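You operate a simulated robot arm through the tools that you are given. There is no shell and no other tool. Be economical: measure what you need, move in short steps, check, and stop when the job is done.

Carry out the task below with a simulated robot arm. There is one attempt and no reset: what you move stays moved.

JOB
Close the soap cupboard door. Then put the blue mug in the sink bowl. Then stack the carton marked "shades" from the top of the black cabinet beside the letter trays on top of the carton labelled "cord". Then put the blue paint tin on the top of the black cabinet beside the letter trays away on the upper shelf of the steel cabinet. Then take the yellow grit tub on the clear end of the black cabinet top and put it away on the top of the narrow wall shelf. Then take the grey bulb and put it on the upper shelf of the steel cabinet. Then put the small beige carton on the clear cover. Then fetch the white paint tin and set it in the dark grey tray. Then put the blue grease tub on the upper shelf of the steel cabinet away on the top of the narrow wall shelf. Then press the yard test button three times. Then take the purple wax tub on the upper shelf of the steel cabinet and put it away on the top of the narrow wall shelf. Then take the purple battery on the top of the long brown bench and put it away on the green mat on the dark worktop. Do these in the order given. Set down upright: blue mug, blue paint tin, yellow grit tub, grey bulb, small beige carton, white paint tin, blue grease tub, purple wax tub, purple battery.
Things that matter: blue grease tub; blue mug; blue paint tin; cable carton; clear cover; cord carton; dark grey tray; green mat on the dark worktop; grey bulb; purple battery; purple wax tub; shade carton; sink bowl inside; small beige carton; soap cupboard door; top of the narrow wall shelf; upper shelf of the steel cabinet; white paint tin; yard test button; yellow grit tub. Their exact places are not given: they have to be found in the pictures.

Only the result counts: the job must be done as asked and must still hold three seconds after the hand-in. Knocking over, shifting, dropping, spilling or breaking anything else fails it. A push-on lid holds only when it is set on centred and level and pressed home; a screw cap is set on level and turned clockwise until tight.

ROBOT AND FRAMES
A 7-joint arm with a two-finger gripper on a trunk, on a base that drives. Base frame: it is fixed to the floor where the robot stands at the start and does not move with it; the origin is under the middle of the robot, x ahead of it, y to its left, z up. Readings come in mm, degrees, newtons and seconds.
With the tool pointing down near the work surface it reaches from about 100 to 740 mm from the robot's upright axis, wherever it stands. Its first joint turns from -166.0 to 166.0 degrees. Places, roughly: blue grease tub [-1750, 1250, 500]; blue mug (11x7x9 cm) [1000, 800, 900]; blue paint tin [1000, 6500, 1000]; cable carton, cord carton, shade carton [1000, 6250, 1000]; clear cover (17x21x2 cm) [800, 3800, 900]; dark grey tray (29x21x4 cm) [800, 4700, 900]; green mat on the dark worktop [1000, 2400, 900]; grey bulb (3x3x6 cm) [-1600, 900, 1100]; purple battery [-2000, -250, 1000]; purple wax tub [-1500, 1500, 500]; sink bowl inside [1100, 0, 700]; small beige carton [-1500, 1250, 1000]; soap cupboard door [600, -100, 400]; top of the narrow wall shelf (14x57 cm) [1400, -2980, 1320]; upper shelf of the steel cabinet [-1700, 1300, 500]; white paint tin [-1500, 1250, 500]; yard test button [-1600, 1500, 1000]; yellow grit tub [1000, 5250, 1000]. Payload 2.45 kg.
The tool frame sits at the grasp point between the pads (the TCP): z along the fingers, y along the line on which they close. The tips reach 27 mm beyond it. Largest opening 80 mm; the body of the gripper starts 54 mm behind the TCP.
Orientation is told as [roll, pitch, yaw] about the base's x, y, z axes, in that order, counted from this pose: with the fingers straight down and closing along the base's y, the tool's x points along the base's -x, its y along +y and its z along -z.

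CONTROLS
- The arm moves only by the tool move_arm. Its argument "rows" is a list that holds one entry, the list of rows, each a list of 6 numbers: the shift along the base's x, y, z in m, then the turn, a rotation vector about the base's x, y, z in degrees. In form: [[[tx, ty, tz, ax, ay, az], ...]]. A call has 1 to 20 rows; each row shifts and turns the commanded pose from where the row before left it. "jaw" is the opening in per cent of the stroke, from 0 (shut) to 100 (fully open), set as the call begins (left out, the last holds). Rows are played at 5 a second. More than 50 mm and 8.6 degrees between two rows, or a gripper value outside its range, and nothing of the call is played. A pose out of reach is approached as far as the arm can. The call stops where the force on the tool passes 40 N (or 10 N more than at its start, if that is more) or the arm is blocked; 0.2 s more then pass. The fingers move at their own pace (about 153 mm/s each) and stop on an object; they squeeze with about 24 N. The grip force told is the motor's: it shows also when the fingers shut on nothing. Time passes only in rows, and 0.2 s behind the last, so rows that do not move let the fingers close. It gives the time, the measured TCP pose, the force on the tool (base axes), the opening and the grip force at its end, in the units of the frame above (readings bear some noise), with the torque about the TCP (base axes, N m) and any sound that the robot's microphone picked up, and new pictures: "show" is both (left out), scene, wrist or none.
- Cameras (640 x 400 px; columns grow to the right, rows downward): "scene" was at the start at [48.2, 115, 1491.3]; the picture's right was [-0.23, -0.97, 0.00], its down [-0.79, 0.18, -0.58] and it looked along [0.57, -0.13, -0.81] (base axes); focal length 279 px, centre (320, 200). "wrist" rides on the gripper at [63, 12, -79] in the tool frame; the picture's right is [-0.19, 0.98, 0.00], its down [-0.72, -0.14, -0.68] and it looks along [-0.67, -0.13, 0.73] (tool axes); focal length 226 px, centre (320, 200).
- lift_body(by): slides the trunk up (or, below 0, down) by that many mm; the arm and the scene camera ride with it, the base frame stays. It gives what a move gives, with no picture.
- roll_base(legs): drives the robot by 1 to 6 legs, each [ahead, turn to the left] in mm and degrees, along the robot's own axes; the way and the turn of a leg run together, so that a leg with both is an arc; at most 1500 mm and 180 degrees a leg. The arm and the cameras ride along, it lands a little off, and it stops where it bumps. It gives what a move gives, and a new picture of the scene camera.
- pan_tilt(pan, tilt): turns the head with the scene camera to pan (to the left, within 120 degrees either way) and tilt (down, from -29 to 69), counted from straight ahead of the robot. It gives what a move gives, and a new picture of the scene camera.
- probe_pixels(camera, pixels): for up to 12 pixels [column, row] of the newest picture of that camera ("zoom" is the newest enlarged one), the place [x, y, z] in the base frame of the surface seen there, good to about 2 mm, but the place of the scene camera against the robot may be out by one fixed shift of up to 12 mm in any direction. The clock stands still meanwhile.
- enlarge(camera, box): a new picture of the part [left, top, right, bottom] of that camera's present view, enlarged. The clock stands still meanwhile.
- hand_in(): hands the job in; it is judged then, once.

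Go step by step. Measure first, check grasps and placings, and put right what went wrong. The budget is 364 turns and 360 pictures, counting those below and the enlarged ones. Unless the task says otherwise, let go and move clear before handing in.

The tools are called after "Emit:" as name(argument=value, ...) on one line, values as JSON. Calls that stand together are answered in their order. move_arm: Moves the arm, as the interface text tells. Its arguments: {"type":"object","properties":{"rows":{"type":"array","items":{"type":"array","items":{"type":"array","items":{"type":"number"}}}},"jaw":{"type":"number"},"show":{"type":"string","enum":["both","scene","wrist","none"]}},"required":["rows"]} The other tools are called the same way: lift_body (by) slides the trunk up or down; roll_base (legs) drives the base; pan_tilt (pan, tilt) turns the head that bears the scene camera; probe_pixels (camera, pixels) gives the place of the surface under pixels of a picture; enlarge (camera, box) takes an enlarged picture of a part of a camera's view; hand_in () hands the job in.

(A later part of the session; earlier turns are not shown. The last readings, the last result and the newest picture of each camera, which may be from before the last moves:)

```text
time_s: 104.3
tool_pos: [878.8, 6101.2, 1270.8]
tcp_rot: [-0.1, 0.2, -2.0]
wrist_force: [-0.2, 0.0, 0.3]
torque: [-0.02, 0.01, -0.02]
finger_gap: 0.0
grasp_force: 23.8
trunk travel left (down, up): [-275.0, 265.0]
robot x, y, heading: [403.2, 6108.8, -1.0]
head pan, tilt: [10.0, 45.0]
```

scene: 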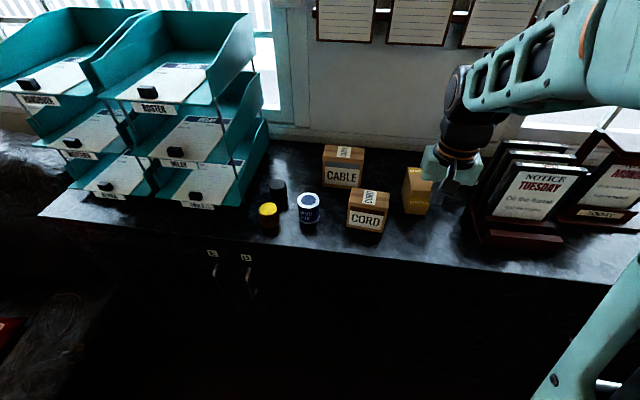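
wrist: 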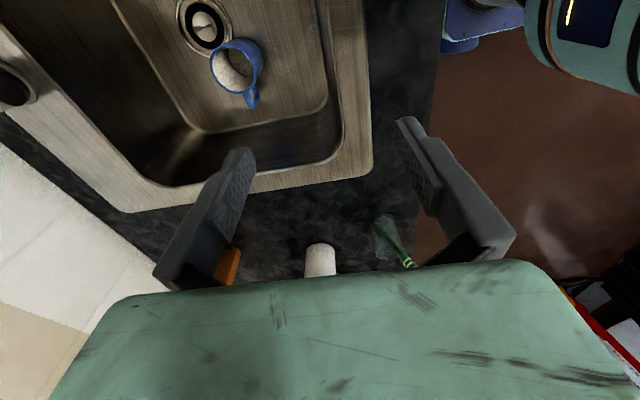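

I'll take a wrist view of the cartons from here with the jaw open and the yaw corrected.

Emit:
move_arm(rows=[[[0, 0, 0, 0, 0, 2], [0, 0, 0, 0, 0, 0]]], jaw=100, show="wrist")

```text
time_s: 105.0
tool_pos: [877.5, 6099.9, 1271.4]
tcp_rot: [0.1, 0.1, 0.1]
wrist_force: [-0.8, 0.6, -0.1]
torque: [0.02, -0.02, 0.01]
finger_gap: 80.0
grasp_force: 0.0
trunk travel left (down, up): [-275.0, 265.0]
robot x, y, heading: [399.2, 6108.1, -1.4]
head pan, tilt: [10.0, 45.0]
```

wrist: 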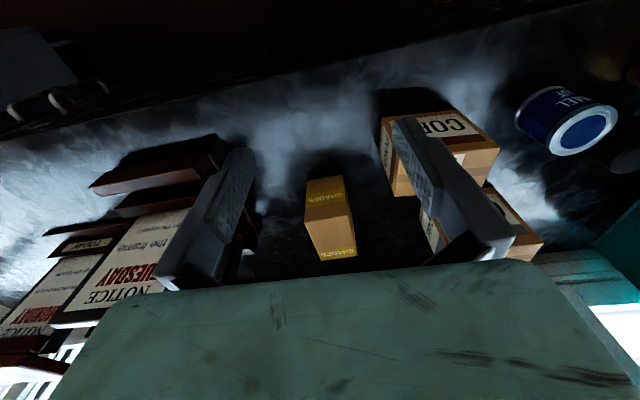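

Emit:
enlarge(camera="wrist", box=[280, 80, 640, 280])

```text
1.78 times, centred on (460, 180) of wrist
```

zoom: 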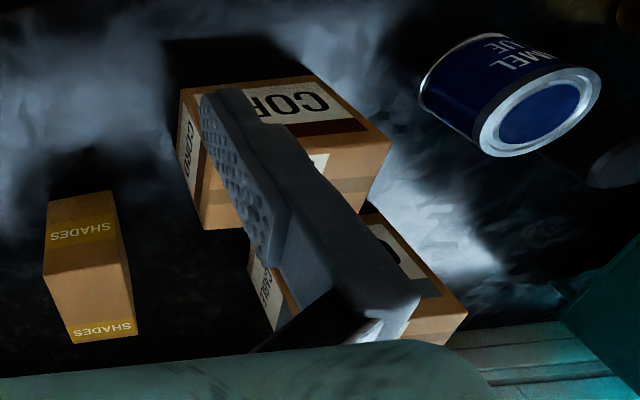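

Emit:
probe_pixels(camera="zoom", pixels=[[50, 280], [112, 268], [74, 338], [132, 330], [90, 300], [203, 222], [190, 150], [386, 150], [366, 205], [300, 190], [45, 245], [60, 205]])

```text
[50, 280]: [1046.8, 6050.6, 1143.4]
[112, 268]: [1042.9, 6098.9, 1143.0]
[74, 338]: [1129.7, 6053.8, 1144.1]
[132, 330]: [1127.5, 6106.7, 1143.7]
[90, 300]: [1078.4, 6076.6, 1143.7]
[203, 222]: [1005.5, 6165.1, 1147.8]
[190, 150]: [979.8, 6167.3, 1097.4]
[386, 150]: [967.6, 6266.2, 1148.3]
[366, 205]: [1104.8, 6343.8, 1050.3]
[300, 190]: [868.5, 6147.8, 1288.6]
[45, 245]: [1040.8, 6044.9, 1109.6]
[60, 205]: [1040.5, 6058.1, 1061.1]
```

The shade carton's top spans x 1040–1134 and y≈6049–6107 at z 1143.5, yawed about +3.5°. I'll move over it, then down.

Emit:
move_arm(rows=[[[0.042, -0.0045, 0, 0, 0, 1], [0.042, -0.0045, 0, 0, 0, 1], [0.042, -0.0045, 0, 0, 0, 1], [0.042, -0.0045, 0, 0, 0, 0.4], [0.042, -0.0045, 0, 0, 0, 0], [0, 0, -0.04, 0, 0, 0], [0, 0, -0.03, 0, 0, 0]]])

```text
time_s: 106.5
tool_pos: [1088.2, 6076.9, 1200.0]
tcp_rot: [0.0, 0.0, 3.3]
wrist_force: [-0.1, 0.4, 0.7]
torque: [-0.02, 0.0, 0.04]
finger_gap: 80.1
grasp_force: 0.0
trunk travel left (down, up): [-275.0, 265.0]
robot x, y, heading: [403.1, 6108.7, -1.3]
head pan, tilt: [10.0, 45.0]
```

scene: 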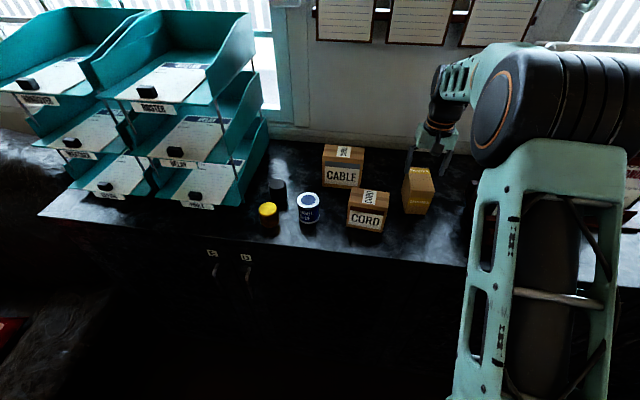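
wrist: 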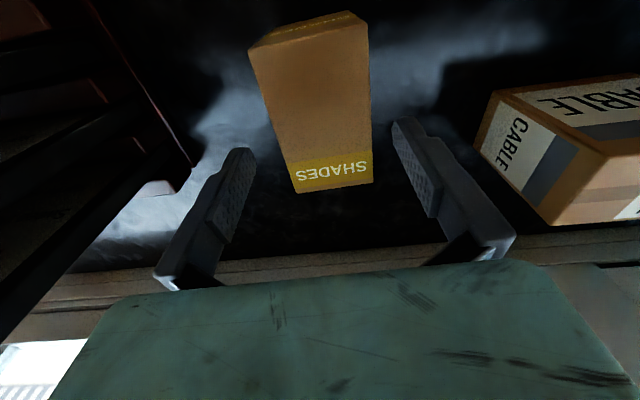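

The box sits between the fingers. I'll probe its top corners to refine.

Emit:
probe_pixels(camera="wrist", pixels=[[253, 52], [363, 28], [298, 189], [370, 180], [320, 110]])

```text
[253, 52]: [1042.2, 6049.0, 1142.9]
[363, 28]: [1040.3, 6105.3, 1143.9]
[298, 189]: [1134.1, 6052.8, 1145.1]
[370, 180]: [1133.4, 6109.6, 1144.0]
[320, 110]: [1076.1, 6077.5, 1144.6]
```

The centre is (1087.5,6079) and the yaw about +2°. I'll lower to z 1113 and close.

Emit:
move_arm(rows=[[[0, 0.002, -0.03, 0, 0, -1.2], [0, 0, -0.03, 0, 0, 0], [0, 0, -0.027, 0, 0, 0]]], show="none")

Emit:
move_arm(rows=[[[0, 0, 0, 0, 0, 0], [0, 0, 0, 0, 0, 0], [0, 0, 0, 0, 0, 0], [0, 0, 0.04, 0, 0, 0], [0, 0, 0.04, 0, 0, 0], [0, 0, 0.04, 0, 0, 0], [0, 0, 0.04, 0, 0, 0]]], jaw=0)

```text
time_s: 107.3
tool_pos: [1088.7, 6080.1, 1114.7]
tcp_rot: [0.0, 0.3, 2.1]
wrist_force: [0.2, -0.6, 0.4]
torque: [-0.03, -0.03, 0.01]
finger_gap: 80.2
grasp_force: 0.1
trunk travel left (down, up): [-275.0, 265.0]
robot x, y, heading: [400.4, 6110.0, -1.1]
head pan, tilt: [10.0, 45.0]
```

```text
time_s: 109.0
tool_pos: [1087.3, 6081.0, 1276.1]
tcp_rot: [0.0, 0.1, 2.1]
wrist_force: [-0.2, 0.8, -2.7]
torque: [-0.02, -0.02, -0.01]
finger_gap: 61.7
grasp_force: 23.9
trunk travel left (down, up): [-275.0, 265.0]
robot x, y, heading: [401.0, 6108.8, -1.0]
head pan, tilt: [10.0, 45.0]
```

scene: 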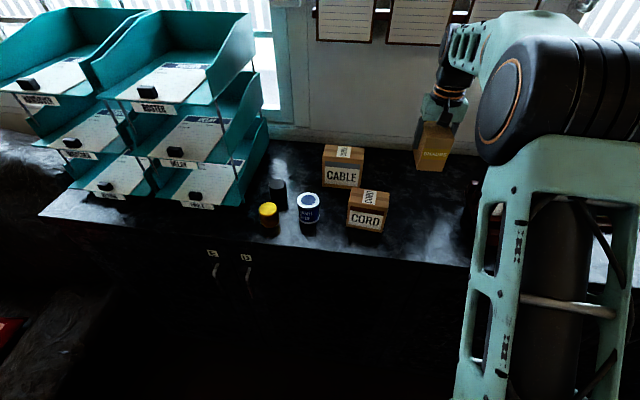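
wrist: 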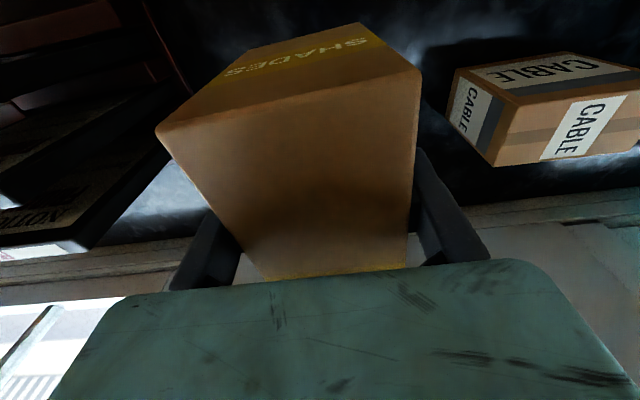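

The shade carton is held at 61.7 mm. I'll measure the cord carton's top in an enlarged scene view and use the cable carton to find the scene camera's shift.

Emit:
enlarge(camera="scene", box=[300, 130, 444, 220])

Emit:
enlarge(camera="wrist", box=[420, 30, 640, 180])

```text
4.44 times, centred on (372, 175) of scene
```

zoom: 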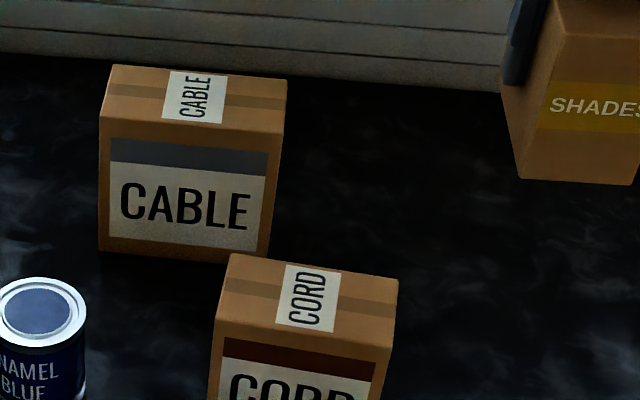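

```text
2.67 times, centred on (530, 105) of wrist
```

zoom: 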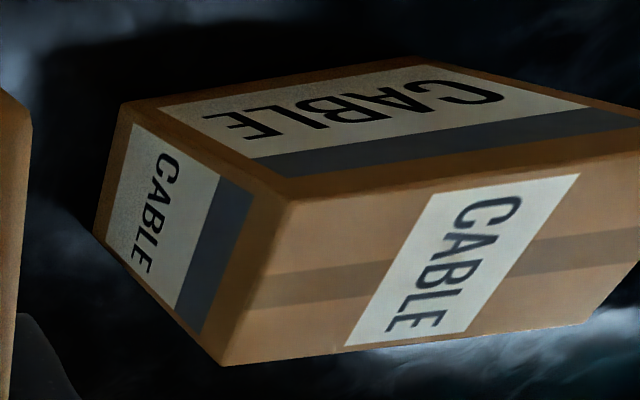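

Emit:
probe_pixels(camera="zoom", pixels=[[292, 204], [226, 360], [610, 155], [480, 250], [430, 290], [580, 318]])

Emit:
enlarge(camera="scene", box=[300, 130, 444, 220])

Emit:
probe_pixels(camera="zoom", pixels=[[273, 129], [283, 83], [105, 118], [118, 68], [195, 95], [220, 318], [233, 258], [389, 345], [394, 283], [307, 300], [370, 370]])

```text
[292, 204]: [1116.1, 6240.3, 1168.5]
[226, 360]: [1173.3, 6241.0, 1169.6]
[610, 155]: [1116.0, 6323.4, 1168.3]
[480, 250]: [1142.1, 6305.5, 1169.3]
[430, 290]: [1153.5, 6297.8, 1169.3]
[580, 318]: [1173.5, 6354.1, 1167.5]
```

```text
4.44 times, centred on (372, 175) of scene
```

zoom: 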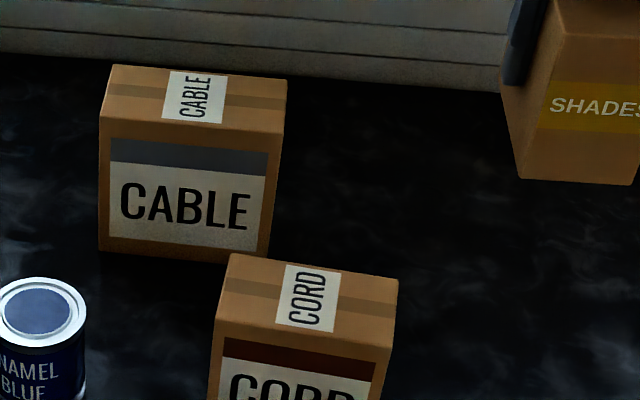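

```text
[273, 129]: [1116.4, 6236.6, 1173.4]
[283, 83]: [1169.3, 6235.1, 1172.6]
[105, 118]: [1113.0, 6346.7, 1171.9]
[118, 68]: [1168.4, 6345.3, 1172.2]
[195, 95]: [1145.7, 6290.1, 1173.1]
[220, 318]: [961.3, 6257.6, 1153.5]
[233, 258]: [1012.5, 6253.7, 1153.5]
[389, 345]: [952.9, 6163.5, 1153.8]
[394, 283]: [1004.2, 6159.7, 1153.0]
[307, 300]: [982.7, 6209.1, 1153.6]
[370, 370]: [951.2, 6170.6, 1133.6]
```

The scene camera reads about (-1.5,-4.5,+4) off. The cord carton's top centre is (984,6213), z 1148.5, its long axis at 85°. I'll carry the shade carton there, turning it 83° to match.

Emit:
move_arm(rows=[[[-0.0103, 0.0132, 0, 0, 0, 8.3], [-0.0103, 0.0132, 0, 0, 0, 8.3], [-0.0103, 0.0132, 0, 0, 0, 8.3], [-0.0103, 0.0132, 0, 0, 0, 8.3], [-0.0103, 0.0132, 0, 0, 0, 8.3], [-0.0103, 0.0132, 0, 0, 0, 8.3], [-0.0103, 0.0132, 0, 0, 0, 8.3], [-0.0103, 0.0132, 0, 0, 0, 8.3], [-0.0103, 0.0132, 0, 0, 0, 8.3], [-0.0103, 0.0132, 0, 0, 0, 8.3], [0, 0, -0.03, 0, 0, 0]]])

```text
time_s: 111.3
tool_pos: [985.8, 6212.1, 1243.6]
tcp_rot: [0.1, 0.1, 85.2]
wrist_force: [0.5, 0.0, -2.2]
torque: [0.01, 0.03, -0.01]
finger_gap: 61.5
grasp_force: 23.9
trunk travel left (down, up): [-275.0, 265.0]
robot x, y, heading: [401.0, 6109.8, -1.2]
head pan, tilt: [10.0, 45.0]
```

scene: 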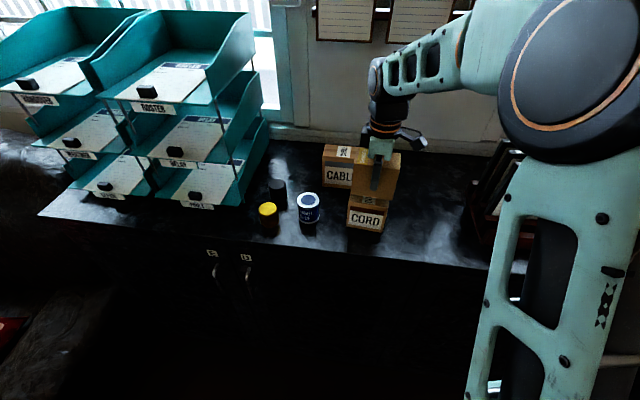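
wrist: 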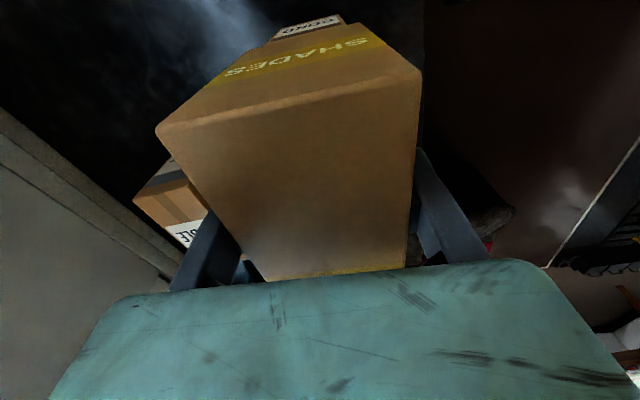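

The carton is over the cord carton and aligned. I'll lower it until contact.

Emit:
move_arm(rows=[[[-0.001, 0.001, -0.012, 0, 0, 0], [0, 0, -0.008, 0, 0, 0], [0, 0, -0.005, 0, 0, 0], [0, 0, -0.003, 0, 0, 0]]], show="none")

```text
time_s: 112.3
tool_pos: [985.2, 6212.6, 1216.1]
tcp_rot: [0.0, 0.1, 85.1]
wrist_force: [0.3, 0.4, -2.1]
torque: [0.01, 0.04, 0.0]
finger_gap: 61.8
grasp_force: 23.8
trunk travel left (down, up): [-275.0, 265.0]
robot x, y, heading: [401.0, 6109.4, -1.1]
head pan, tilt: [10.0, 45.0]
```

Emit:
move_arm(rows=[[[0, 0, -0.0015, 0, 0, 0], [0, 0, -0.001, 0, 0, 0]]], show="none")

```text
time_s: 113.0
tool_pos: [984.1, 6215.5, 1214.8]
tcp_rot: [0.0, 0.1, 85.1]
wrist_force: [-0.4, -0.1, 1.6]
torque: [0.05, 0.04, 0.04]
finger_gap: 61.9
grasp_force: 24.3
trunk travel left (down, up): [-275.0, 265.0]
robot x, y, heading: [400.3, 6110.7, -1.2]
head pan, tilt: [10.0, 45.0]
```

Contact: the force rose by about 4 N. I'll release, lift clear and check.

Emit:
move_arm(rows=[[[0, 0, 0, 0, 0, 0], [0, 0, 0, 0, 0, 0], [0, 0, 0.04, 0, 0, 0], [0, 0, 0.04, 0, 0, 0], [-0.03, 0, 0.03, 0, 0, 0], [-0.04, 0, 0, 0, 0, 0], [-0.04, 0, 0, 0, 0, 0]]], jaw=100)

```text
time_s: 114.5
tool_pos: [875.0, 6212.0, 1323.4]
tcp_rot: [0.1, 0.1, 85.2]
wrist_force: [-0.8, -0.4, 0.3]
torque: [-0.01, 0.0, -0.02]
finger_gap: 80.1
grasp_force: 0.1
trunk travel left (down, up): [-275.0, 265.0]
robot x, y, heading: [399.9, 6106.5, -0.9]
head pan, tilt: [10.0, 45.0]
```

scene: 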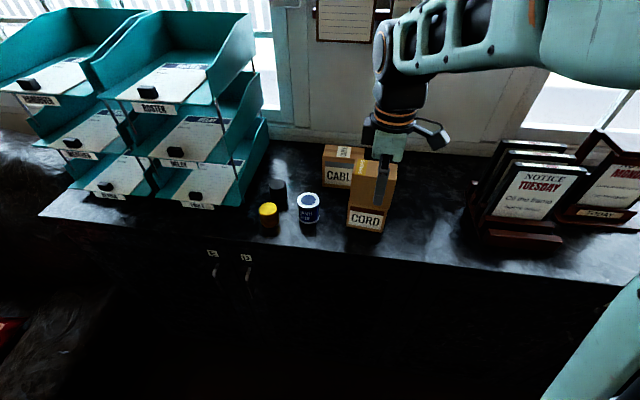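
wrist: 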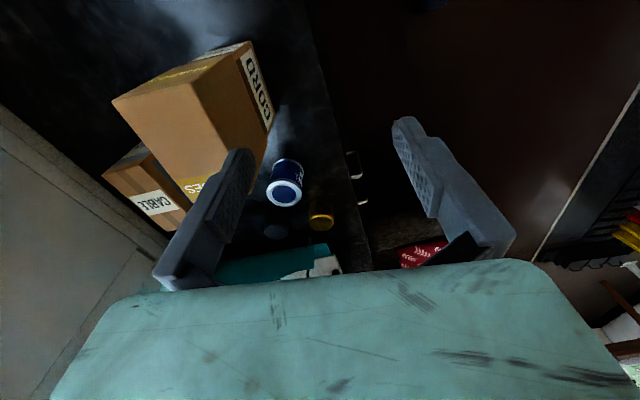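

The stack stands. Next is the blue paint tin, whose lid shows at (284,192) in the wrist view. I'll measure it.

Emit:
enlarge(camera="wrist", box=[240, 140, 368, 220])

Emit:
probe_pixels(camera="wrist", pixels=[[284, 193], [268, 192], [300, 191], [284, 181], [284, 205], [284, 165], [320, 225], [330, 190]])

```text
5.00 times, centred on (304, 180) of wrist
```

zoom: 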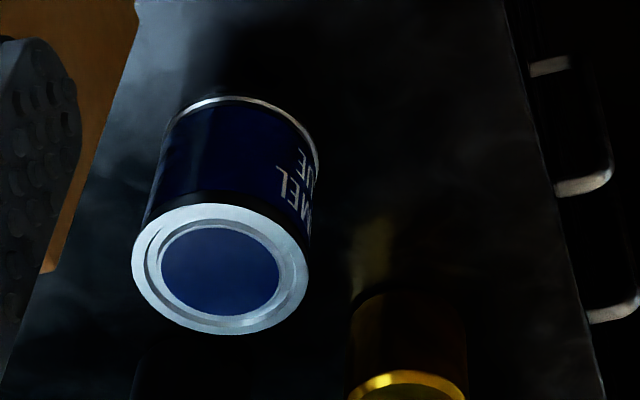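

```text
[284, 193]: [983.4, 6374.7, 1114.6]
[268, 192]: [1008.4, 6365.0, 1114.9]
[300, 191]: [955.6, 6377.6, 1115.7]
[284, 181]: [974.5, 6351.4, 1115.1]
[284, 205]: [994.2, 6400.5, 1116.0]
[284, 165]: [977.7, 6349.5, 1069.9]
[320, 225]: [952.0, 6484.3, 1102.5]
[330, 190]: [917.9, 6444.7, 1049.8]
```

The tin is centred near (983,6375), top z 1115, about 57 mm wide. I'll hover over it.

Emit:
move_arm(rows=[[[0.027, 0.0405, 0, 0, 0, 1], [0.027, 0.0405, 0, 0, 0, 1], [0.027, 0.0405, 0, 0, 0, 1], [0.027, 0.0405, 0, 0, 0, 1], [0, 0, -0.048, 0, 0, 1], [0, 0, -0.048, 0, 0, 0], [0, 0, -0.045, 0, 0, 0]]])

```text
time_s: 116.2
tool_pos: [984.3, 6375.4, 1184.2]
tcp_rot: [-0.1, 0.2, 90.2]
wrist_force: [0.1, 0.5, 0.5]
torque: [-0.03, 0.04, 0.03]
finger_gap: 79.9
grasp_force: 0.0
trunk travel left (down, up): [-275.0, 265.0]
robot x, y, heading: [400.4, 6109.7, -1.0]
head pan, tilt: [10.0, 45.0]
```

scene: 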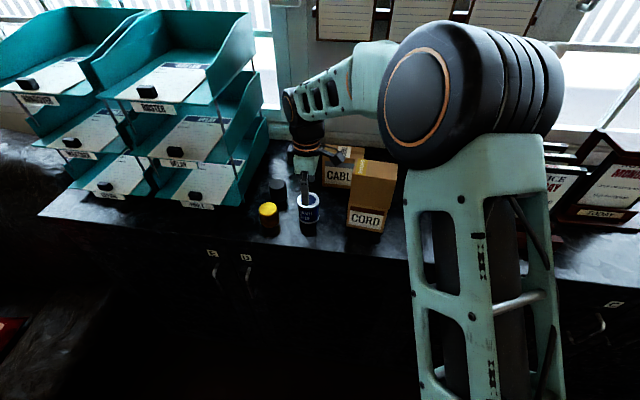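
wrist: 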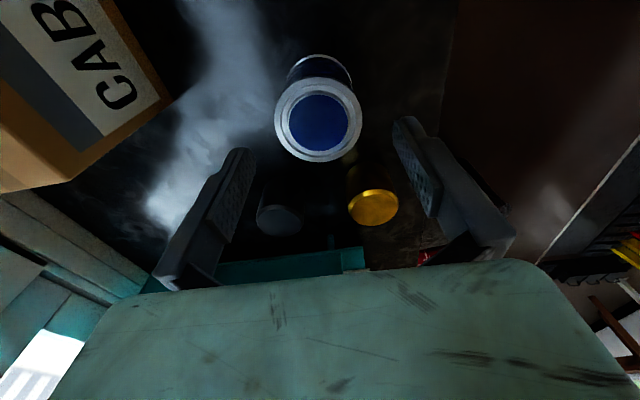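

The blue tin is centred below. It must later go onto an open shelf, so I want a 45° forward tilt with the jaw closing along y. I'll probe the neighbours for clearance.

Emit:
probe_pixels(camera="wrist", pixels=[[318, 121], [278, 121], [358, 121], [318, 83], [318, 158], [262, 215], [300, 215], [278, 210], [350, 205], [373, 205], [396, 205]])

```text
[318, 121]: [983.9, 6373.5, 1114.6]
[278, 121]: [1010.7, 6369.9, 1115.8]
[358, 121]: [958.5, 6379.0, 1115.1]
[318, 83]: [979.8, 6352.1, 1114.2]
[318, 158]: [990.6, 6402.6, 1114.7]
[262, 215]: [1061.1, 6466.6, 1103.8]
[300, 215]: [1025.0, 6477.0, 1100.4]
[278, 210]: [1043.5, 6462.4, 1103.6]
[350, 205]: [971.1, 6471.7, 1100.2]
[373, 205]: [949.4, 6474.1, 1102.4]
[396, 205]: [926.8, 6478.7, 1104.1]
```

The neighbours start at y≥6445, so closing along y at y 6376 is clear. I'll back up, turn yaw to 0 and tilt 45°, reaching the pre-grasp pose (904,6376,1166).

Emit:
move_arm(rows=[[[0, 0, 0.04, 0, 0, 0], [-0.04, 0, 0.02, 0, 0, -8.2], [-0.04, 0, 0, 0, 0, -8.2], [0, 0, 0, 0, 0, -8.2], [0, 0, 0, 0, 0, -8.2], [0, 0, 0, 0, 0, -8.2], [0, 0, 0, 0, 0, -8.2], [0, 0, 0, 0, 0, -8.2], [0, 0, 0, 0, 0, -8.2], [0, 0, 0, 0, 0, -8.2], [0, 0, 0, 0, 0, -8.2], [0, 0, 0, 0, 0, -8.2], [0, 0, -0.02, 0, -7.5, 0], [0, 0, -0.02, 0, -7.5, 0], [0, 0, -0.02, 0, -7.5, 0], [0, 0, -0.02, 0, -7.5, 0], [0, 0, 0, 0, -7.5, 0], [0, 0, 0, 0, -7.5, 0]]])

```text
time_s: 120.2
tool_pos: [926.9, 6331.1, 1167.5]
tcp_rot: [1.5, -44.9, -6.4]
wrist_force: [0.2, 0.2, -0.2]
torque: [0.01, -0.01, 0.03]
finger_gap: 79.7
grasp_force: 0.0
trunk travel left (down, up): [-275.0, 265.0]
robot x, y, heading: [403.5, 6110.2, -0.8]
head pan, tilt: [10.0, 45.0]
stopped in row 18: the arm was blocked; the commanded pose is now the measured one
```

scene: 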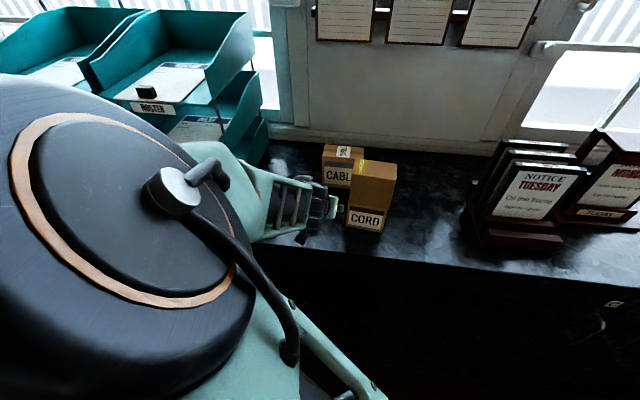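
wrist: 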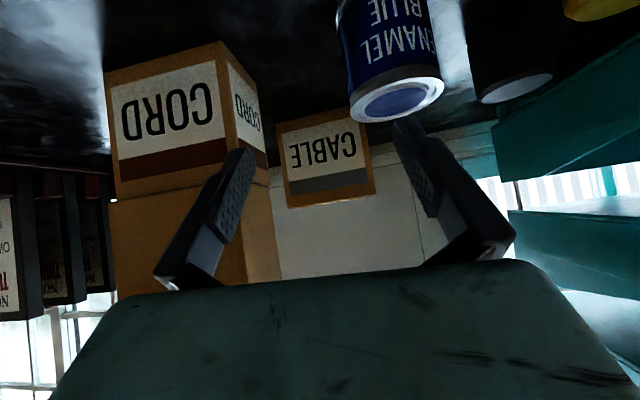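

The arm swung its elbow out and hit a limit because it is too close to the body with this tilt. I'll roll the base back 200 mm and look again.

Emit:
roll_base(legs=[[-200, 0]])

```text
time_s: 121.8
tool_pos: [721.8, 6337.3, 1168.6]
tcp_rot: [1.3, -44.9, -6.1]
wrist_force: [-0.1, 0.9, 0.7]
torque: [0.0, 0.0, 0.0]
finger_gap: 80.0
grasp_force: 0.1
trunk travel left (down, up): [-275.0, 265.0]
robot x, y, heading: [198.3, 6115.6, -1.2]
head pan, tilt: [10.0, 45.0]
```

scene: 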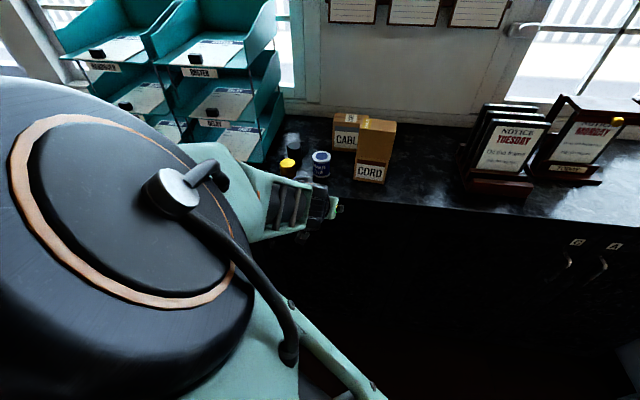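

There is now room. I'll extend to the pre-grasp pose and square up the orientation.

Emit:
move_arm(rows=[[[0.036, 0.0078, 0, -0.2, 0, 1.1], [0.036, 0.0078, 0, -0.2, 0, 1.1], [0.036, 0.0078, 0, -0.2, 0, 1.0], [0.036, 0.0078, 0, -0.2, 0, 1.0], [0.036, 0.0078, 0, -0.2, 0, 1.0]]])

```text
time_s: 123.0
tool_pos: [903.7, 6376.1, 1165.8]
tcp_rot: [0.0, -44.9, 0.0]
wrist_force: [0.2, -0.9, -0.7]
torque: [-0.03, 0.02, -0.03]
finger_gap: 80.0
grasp_force: 0.0
trunk travel left (down, up): [-275.0, 265.0]
robot x, y, heading: [201.9, 6114.7, -0.9]
head pan, tilt: [10.0, 45.0]
```

scene: 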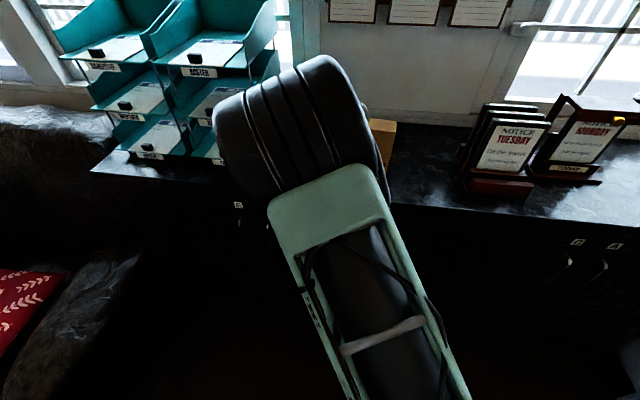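
wrist: 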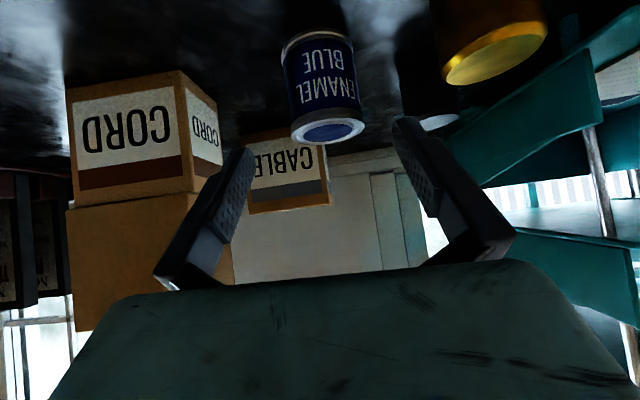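

The tin is centred between the fingers. I'll approach along the 45° line to (984,6376,1087).

Emit:
move_arm(rows=[[[0.02, 0, -0.02, 0, 0, 0], [0.02, 0, -0.02, 0, 0, 0], [0.02, 0, -0.02, 0, 0, 0], [0.02, 0, -0.018, 0, 0, 0]]])

```text
time_s: 124.0
tool_pos: [982.5, 6375.2, 1087.2]
tcp_rot: [0.0, -44.9, 0.1]
wrist_force: [0.6, 0.1, -0.8]
torque: [-0.02, 0.0, -0.02]
finger_gap: 80.0
grasp_force: 0.0
trunk travel left (down, up): [-275.0, 265.0]
robot x, y, heading: [195.9, 6115.5, -0.8]
head pan, tilt: [10.0, 45.0]
```

scene: 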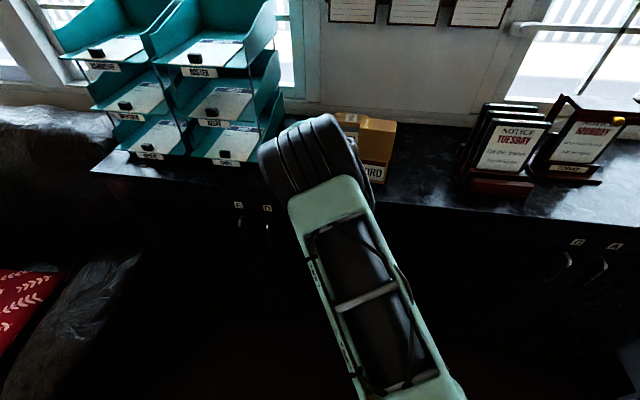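
wrist: 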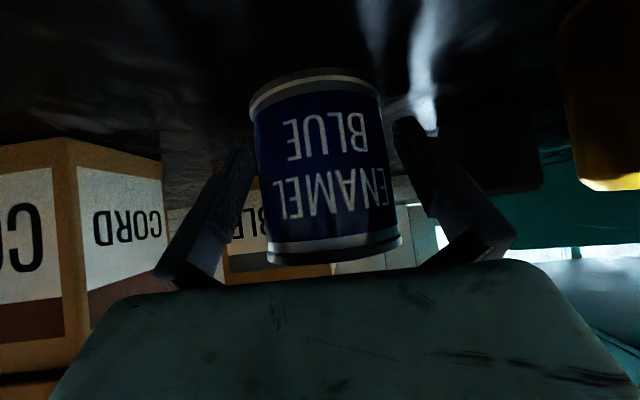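

The tin lies between the pads. I'll close, lift and retract a little.

Emit:
move_arm(rows=[[[0, 0, 0, 0, 0, 0], [0, 0, 0, 0, 0, 0], [0, 0, 0, 0, 0, 0], [0, 0, 0.04, 0, 0, 0], [0, 0, 0.04, 0, 0, 0], [0, 0, 0.03, 0, 0, 0], [-0.045, 0, 0, 0, 0, 0], [-0.045, 0, 0, 0, 0, 0], [-0.045, 0, 0, 0, 0, 0], [-0.045, 0, 0, 0, 0, 0]]], jaw=0)

```text
time_s: 126.2
tool_pos: [800.5, 6376.7, 1200.9]
tcp_rot: [-0.1, -45.1, 0.3]
wrist_force: [0.4, 0.1, -1.5]
torque: [-0.02, 0.03, 0.0]
finger_gap: 58.3
grasp_force: 24.2
trunk travel left (down, up): [-275.0, 265.0]
robot x, y, heading: [199.0, 6114.7, -0.9]
head pan, tilt: [10.0, 45.0]
```

scene: 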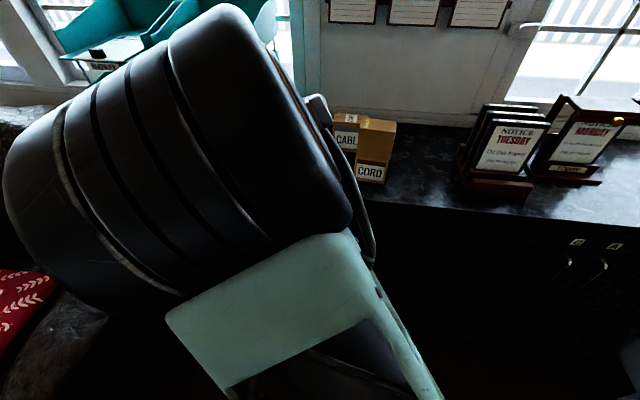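
wrist: 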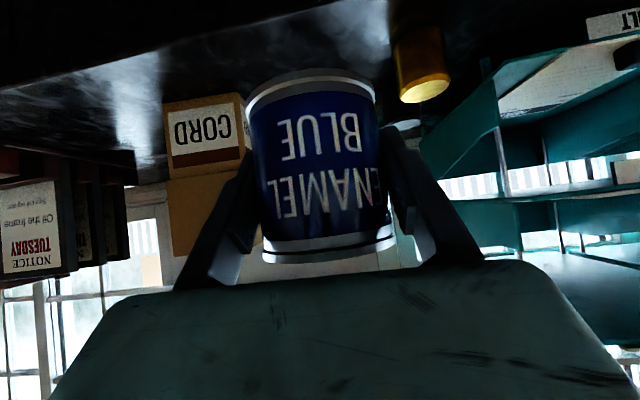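

The tin is held at 58 mm. I'll back up, turn right and drive down the corridor to about y=1300.

Emit:
roll_base(legs=[[-100, 0], [0, -89.5], [1500, 0], [1500, 0], [1500, 0], [310, 0]])

```text
time_s: 154.0
tool_pos: [385.2, 698.5, 1199.8]
tcp_rot: [-0.1, -44.9, -89.0]
wrist_force: [-0.6, 0.2, -2.1]
torque: [0.01, 0.01, -0.01]
finger_gap: 58.5
grasp_force: 24.0
trunk travel left (down, up): [-275.0, 265.0]
robot x, y, heading: [115.1, 1297.7, -90.2]
head pan, tilt: [10.0, 45.0]
```

scene: 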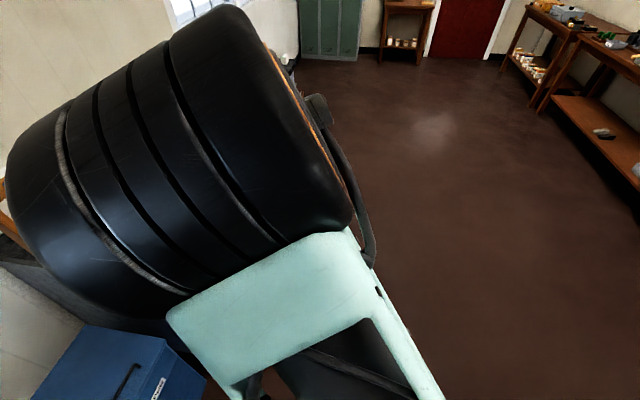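

Emit:
roll_base(legs=[[0, -90]])

Emit:
pan_tilt(pan=-10, tilt=30)

```text
time_s: 158.3
tool_pos: [-480.7, 1016.5, 1200.2]
tcp_rot: [-0.1, -45.0, -177.8]
wrist_force: [0.7, 0.3, -2.2]
torque: [0.0, -0.02, -0.01]
finger_gap: 58.3
grasp_force: 23.4
trunk travel left (down, up): [-275.0, 265.0]
robot x, y, heading: [115.9, 1303.3, -179.1]
head pan, tilt: [10.0, 45.0]
```

scene: 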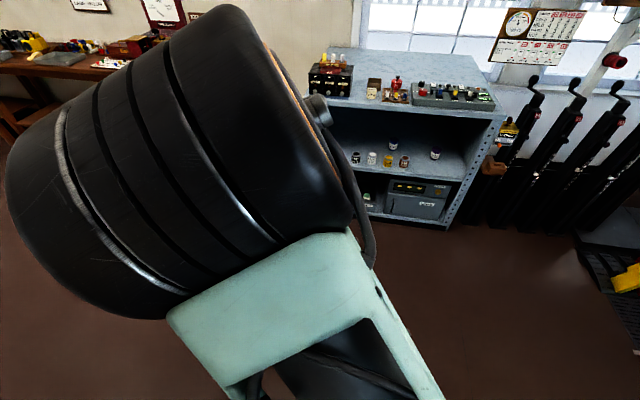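

```text
time_s: 159.1
tool_pos: [-480.5, 1016.1, 1199.8]
tcp_rot: [-0.1, -44.9, -177.8]
wrist_force: [-0.8, 0.0, -2.7]
torque: [-0.02, -0.05, 0.02]
finger_gap: 58.6
grasp_force: 24.0
trunk travel left (down, up): [-275.0, 265.0]
robot x, y, heading: [113.6, 1302.1, -178.9]
head pan, tilt: [-10.0, 30.0]
```

scene: 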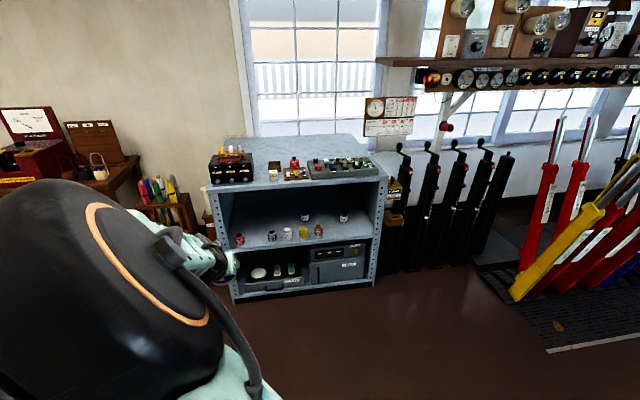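

Emit:
enlarge(camera="scene", box=[200, 130, 392, 250])

Emit:
probe_pixels(camera="zoom", pixels=[[330, 192], [70, 200], [600, 160], [130, 360], [290, 347], [350, 320], [520, 345], [570, 360], [430, 380], [300, 260], [230, 330], [395, 340]])

```text
3.33 times, centred on (296, 190) of scene
```

zoom: 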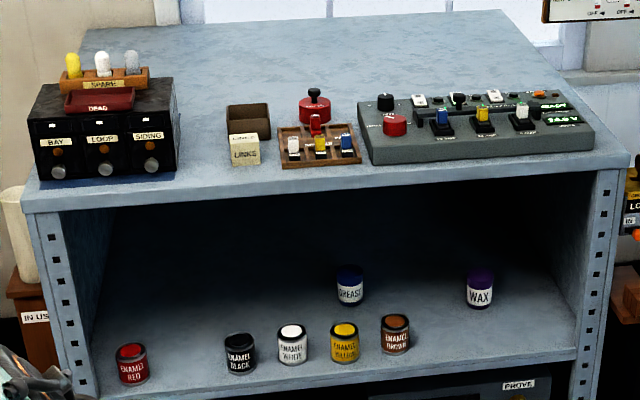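

```text
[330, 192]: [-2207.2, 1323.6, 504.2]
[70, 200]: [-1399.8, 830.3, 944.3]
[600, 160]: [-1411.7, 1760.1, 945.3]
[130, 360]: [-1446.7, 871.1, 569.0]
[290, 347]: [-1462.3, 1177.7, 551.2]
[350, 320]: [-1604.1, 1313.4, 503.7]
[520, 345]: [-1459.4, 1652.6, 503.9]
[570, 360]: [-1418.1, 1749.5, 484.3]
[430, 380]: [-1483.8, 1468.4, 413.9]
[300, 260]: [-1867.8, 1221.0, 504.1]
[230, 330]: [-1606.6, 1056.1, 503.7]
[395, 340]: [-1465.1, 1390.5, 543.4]
```

The shelf is at z≈500 and the cabinet front at x≈-1400. Along the front row, red is at y≈875 and black at y≈1075, so the gap at y≈978 is free. I'll centre the arm and then drive closer.

Emit:
move_arm(rows=[[[0, 0.045, 0, 0, 0, -0.5], [0, 0.045, 0, 0, 0, -0.5], [0, 0.045, 0, 0, 0, -0.5], [0, 0.045, 0, 0, 0, -0.5], [0, 0.045, 0, 0, 0, 0], [0, 0.045, 0, 0, 0, 0]]], show="none")

Emit:
roll_base(legs=[[0, 18], [900, 0], [0, -19]])

Emit:
pan_tilt(pan=-20, tilt=45)

```text
time_s: 160.5
tool_pos: [-479.9, 1285.5, 1201.3]
tcp_rot: [0.0, -45.0, -179.8]
wrist_force: [-0.9, 0.6, -2.5]
torque: [-0.02, -0.01, 0.03]
finger_gap: 58.5
grasp_force: 23.9
trunk travel left (down, up): [-275.0, 265.0]
robot x, y, heading: [115.5, 1300.0, -178.9]
head pan, tilt: [-10.0, 30.0]
```

```text
time_s: 167.3
tool_pos: [-1326.8, 999.0, 1200.9]
tcp_rot: [0.0, -45.0, 179.4]
wrist_force: [-0.6, 0.6, -1.8]
torque: [0.02, -0.01, -0.02]
finger_gap: 58.5
grasp_force: 23.6
trunk travel left (down, up): [-275.0, 265.0]
robot x, y, heading: [-732.7, 1007.1, -179.8]
head pan, tilt: [-10.0, 30.0]
```

scene: 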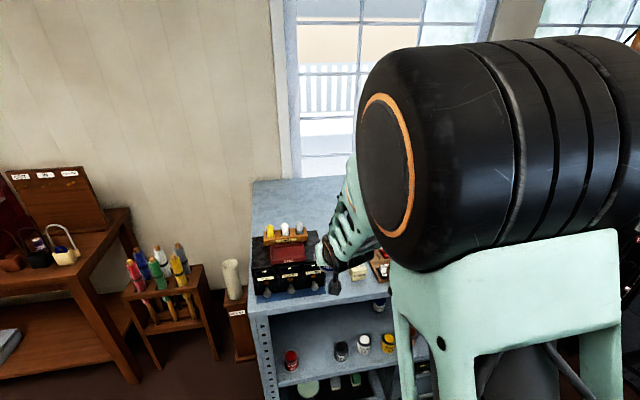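

```text
time_s: 168.1
tool_pos: [-1327.4, 999.2, 1200.8]
tcp_rot: [0.1, -45.0, 179.3]
wrist_force: [0.0, -0.3, -1.8]
torque: [-0.01, -0.01, 0.03]
finger_gap: 58.4
grasp_force: 23.8
trunk travel left (down, up): [-275.0, 265.0]
robot x, y, heading: [-735.0, 1007.5, -179.7]
head pan, tilt: [-20.0, 45.0]
```

scene: 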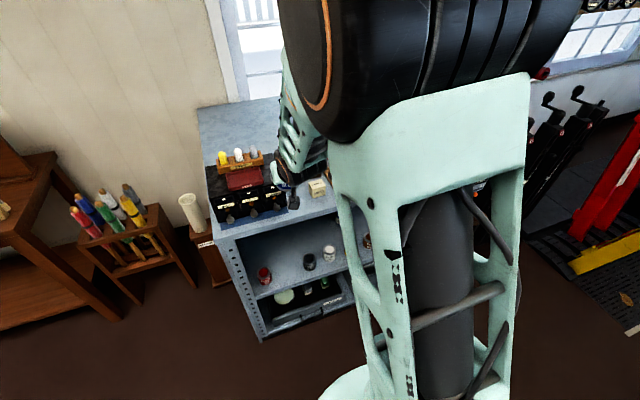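

The tin is just in front of the cabinet at (-1327,999,1200). I'll pull back 40 mm, lower the trunk by 260, then measure the red and black tins.

Emit:
move_arm(rows=[[[0.04, -0.02, 0, 0, 0, 0]]], show="none")

Emit:
lift_body(by=-260)

Emit:
move_arm(rows=[[[0, 0, -0.045, 0, 0, 0], [0, 0, -0.045, 0, 0, 0], [0, 0, -0.045, 0, 0, 0], [0, 0, -0.045, 0, 0, 0], [0, 0, -0.045, 0, 0, 0], [0, 0, -0.045, 0, 0, 0]]])

```text
time_s: 168.5
tool_pos: [-1286.6, 977.1, 1202.2]
tcp_rot: [-0.1, -45.0, 179.4]
wrist_force: [0.3, -0.1, -1.0]
torque: [-0.01, -0.03, 0.01]
finger_gap: 58.3
grasp_force: 24.0
trunk travel left (down, up): [-275.0, 265.0]
robot x, y, heading: [-732.2, 1005.1, -179.9]
head pan, tilt: [-20.0, 45.0]
```

```text
time_s: 171.1
tool_pos: [-1286.6, 978.4, 941.5]
tcp_rot: [-0.1, -44.9, 179.5]
wrist_force: [0.2, 1.3, -2.3]
torque: [0.0, 0.0, -0.01]
finger_gap: 58.2
grasp_force: 23.6
trunk travel left (down, up): [-15.0, 525.0]
robot x, y, heading: [-733.5, 1008.1, -180.1]
head pan, tilt: [-20.0, 45.0]
```

```text
time_s: 172.5
tool_pos: [-1287.0, 978.5, 671.5]
tcp_rot: [0.0, -45.0, 179.2]
wrist_force: [-0.6, 0.6, -2.0]
torque: [0.0, -0.01, 0.02]
finger_gap: 58.3
grasp_force: 23.7
trunk travel left (down, up): [-15.0, 525.0]
robot x, y, heading: [-727.8, 1007.9, -179.7]
head pan, tilt: [-20.0, 45.0]
```

scene: 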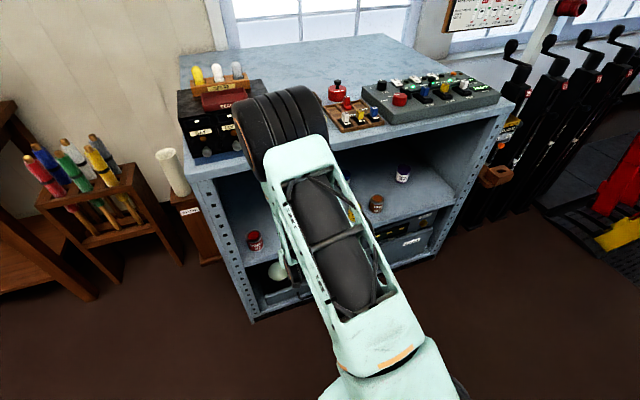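
wrist: 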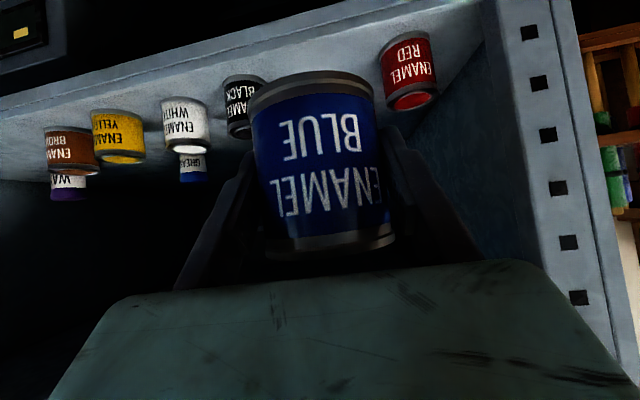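

The wrist view shows the whole shelf row. I'll probe the tins and the shelf floor.

Emit:
probe_pixels(camera="wrist", pixels=[[408, 60], [388, 65], [432, 60], [228, 95], [262, 85], [183, 120], [118, 135], [70, 148], [320, 45], [330, 60], [300, 35], [192, 165]])

```text
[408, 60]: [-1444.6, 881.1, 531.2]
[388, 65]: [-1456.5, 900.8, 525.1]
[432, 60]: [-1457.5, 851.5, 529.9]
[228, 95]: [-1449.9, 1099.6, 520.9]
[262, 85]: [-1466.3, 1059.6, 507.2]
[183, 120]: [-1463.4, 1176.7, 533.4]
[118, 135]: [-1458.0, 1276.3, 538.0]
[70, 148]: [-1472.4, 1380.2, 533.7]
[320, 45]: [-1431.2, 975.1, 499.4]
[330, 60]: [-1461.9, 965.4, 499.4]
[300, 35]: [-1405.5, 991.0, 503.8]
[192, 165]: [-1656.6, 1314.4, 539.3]
```

The free gap runs y 907–1055 with the shelf at z 499.5. Before reaching in, I'll check where the elbow (at about (285,130)) is relative to the cabinet top.

Emit:
probe_pixels(camera="scene", pixels=[[285, 100], [255, 130], [300, 180], [315, 150], [280, 270], [292, 282], [240, 115]])

```text
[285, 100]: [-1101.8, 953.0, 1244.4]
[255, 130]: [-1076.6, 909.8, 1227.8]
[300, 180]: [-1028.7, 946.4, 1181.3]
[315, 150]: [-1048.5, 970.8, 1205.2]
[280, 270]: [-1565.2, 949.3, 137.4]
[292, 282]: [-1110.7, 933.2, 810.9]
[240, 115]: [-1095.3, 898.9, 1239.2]
```

The elbow is at about (-1100,950,1230), 300 mm in front of the cabinet edge. I'll lower and move in stepwise.

Emit:
move_arm(rows=[[[0, 0.003, -0.045, 0, 0, 0], [0, 0, -0.045, 0, 0, 0], [0, 0, -0.015, 0, 0, 0], [-0.04, 0, 0, 0, 0, 0], [-0.04, 0, 0, 0, 0, 0], [-0.03, 0, 0, 0, 0, 0]]])

```text
time_s: 173.9
tool_pos: [-1399.1, 980.0, 565.9]
tcp_rot: [0.0, -44.9, 179.5]
wrist_force: [0.1, -0.5, -1.6]
torque: [-0.02, -0.02, 0.0]
finger_gap: 58.4
grasp_force: 23.9
trunk travel left (down, up): [-15.0, 525.0]
robot x, y, heading: [-735.5, 1006.4, -179.7]
head pan, tilt: [-20.0, 45.0]
```

scene: 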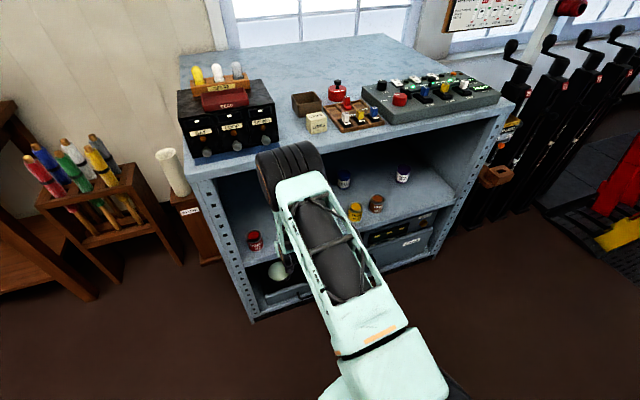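
wrist: 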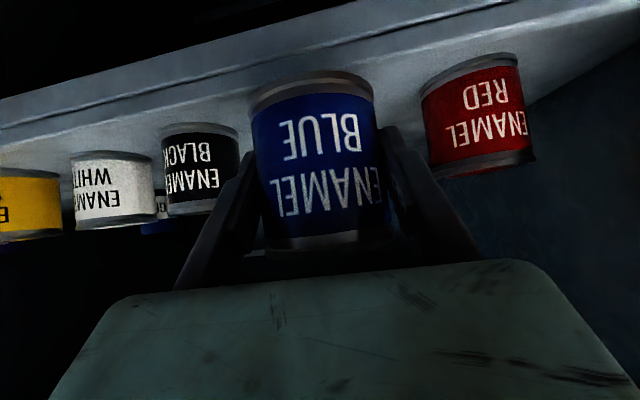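

The way is clear between black and red. I'll move 80 mm further in and lower towards the shelf.

Emit:
move_arm(rows=[[[-0.04, 0, 0, 0, 0, 0], [-0.04, 0, 0, 0, 0, 0], [0, 0, -0.012, 0, 0, 0], [0, 0, -0.008, 0, 0, 0], [0, 0, -0.004, 0, 0, 0]]])

```text
time_s: 175.1
tool_pos: [-1475.7, 979.4, 541.9]
tcp_rot: [0.0, -44.8, 179.4]
wrist_force: [-0.5, 0.1, -2.6]
torque: [0.02, -0.04, 0.02]
finger_gap: 58.5
grasp_force: 23.4
trunk travel left (down, up): [-15.0, 525.0]
robot x, y, heading: [-733.0, 1005.3, -179.5]
head pan, tilt: [-20.0, 45.0]
```

scene: 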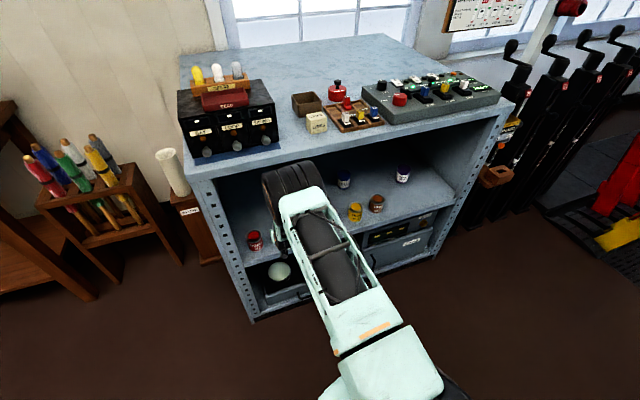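
wrist: 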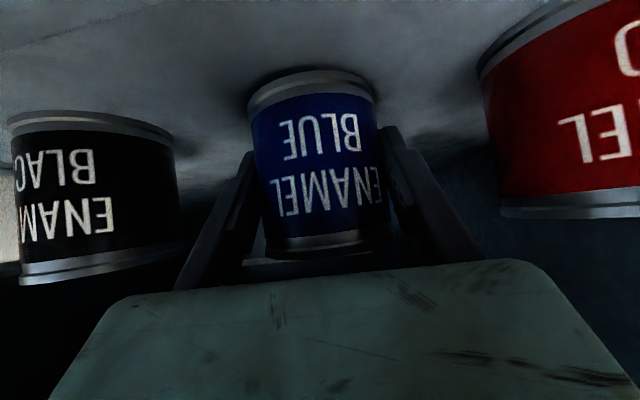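

Emit:
move_arm(rows=[[[0, 0, -0.002, 0, 0, 0], [0, 0, -0.002, 0, 0, 0]]], show="none")

```text
time_s: 175.7
tool_pos: [-1477.4, 979.4, 538.9]
tcp_rot: [0.0, -44.9, 179.4]
wrist_force: [0.5, -0.2, -1.5]
torque: [-0.03, 0.01, 0.0]
finger_gap: 58.2
grasp_force: 24.7
trunk travel left (down, up): [-15.0, 525.0]
robot x, y, heading: [-733.7, 1005.3, -179.7]
head pan, tilt: [-20.0, 45.0]
```

Emit:
move_arm(rows=[[[0, 0, -0.0015, 0, 0, 0], [0, 0, -0.001, 0, 0, 0]]], show="none")

```text
time_s: 176.3
tool_pos: [-1477.0, 980.3, 538.1]
tcp_rot: [0.0, -45.1, 179.3]
wrist_force: [5.3, 0.8, 14.5]
torque: [-0.21, -0.4, 0.08]
finger_gap: 58.2
grasp_force: 23.9
trunk travel left (down, up): [-15.0, 525.0]
robot x, y, heading: [-735.2, 1007.3, -179.7]
head pan, tilt: [-20.0, 45.0]
```

It is firmly down (14 N). I'll release and withdraw along the tool axis.

Emit:
move_arm(rows=[[[0, 0, 0.001, 0, 0, 0], [0, 0, 0, 0, 0, 0], [0, 0, 0, 0, 0, 0], [0.02, 0, 0.02, 0, 0, 0], [0.025, 0, 0.025, 0, 0, 0], [0.03, 0, 0.025, 0, 0, 0], [0.04, 0, 0.02, 0, 0, 0], [0.045, 0, 0, 0, 0, 0]]], jaw=100)

```text
time_s: 178.1
tool_pos: [-1318.1, 979.8, 628.5]
tcp_rot: [0.1, -44.9, 179.4]
wrist_force: [-0.5, -0.2, 0.2]
torque: [0.01, 0.01, -0.05]
finger_gap: 79.8
grasp_force: 0.1
trunk travel left (down, up): [-15.0, 525.0]
robot x, y, heading: [-729.5, 1003.6, -180.1]
head pan, tilt: [-20.0, 45.0]
```

scene: 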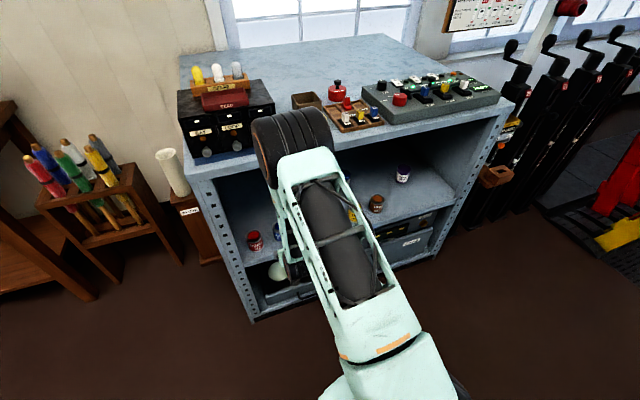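
wrist: 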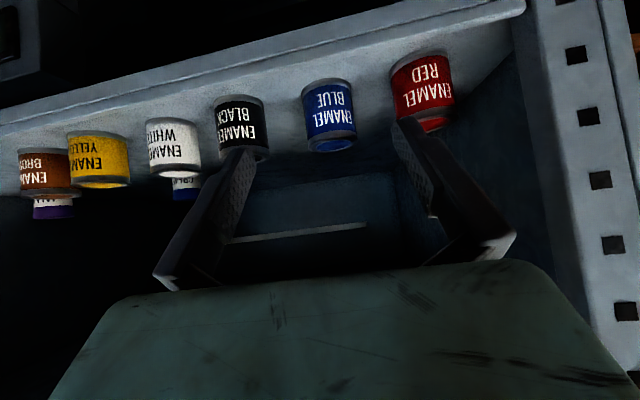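

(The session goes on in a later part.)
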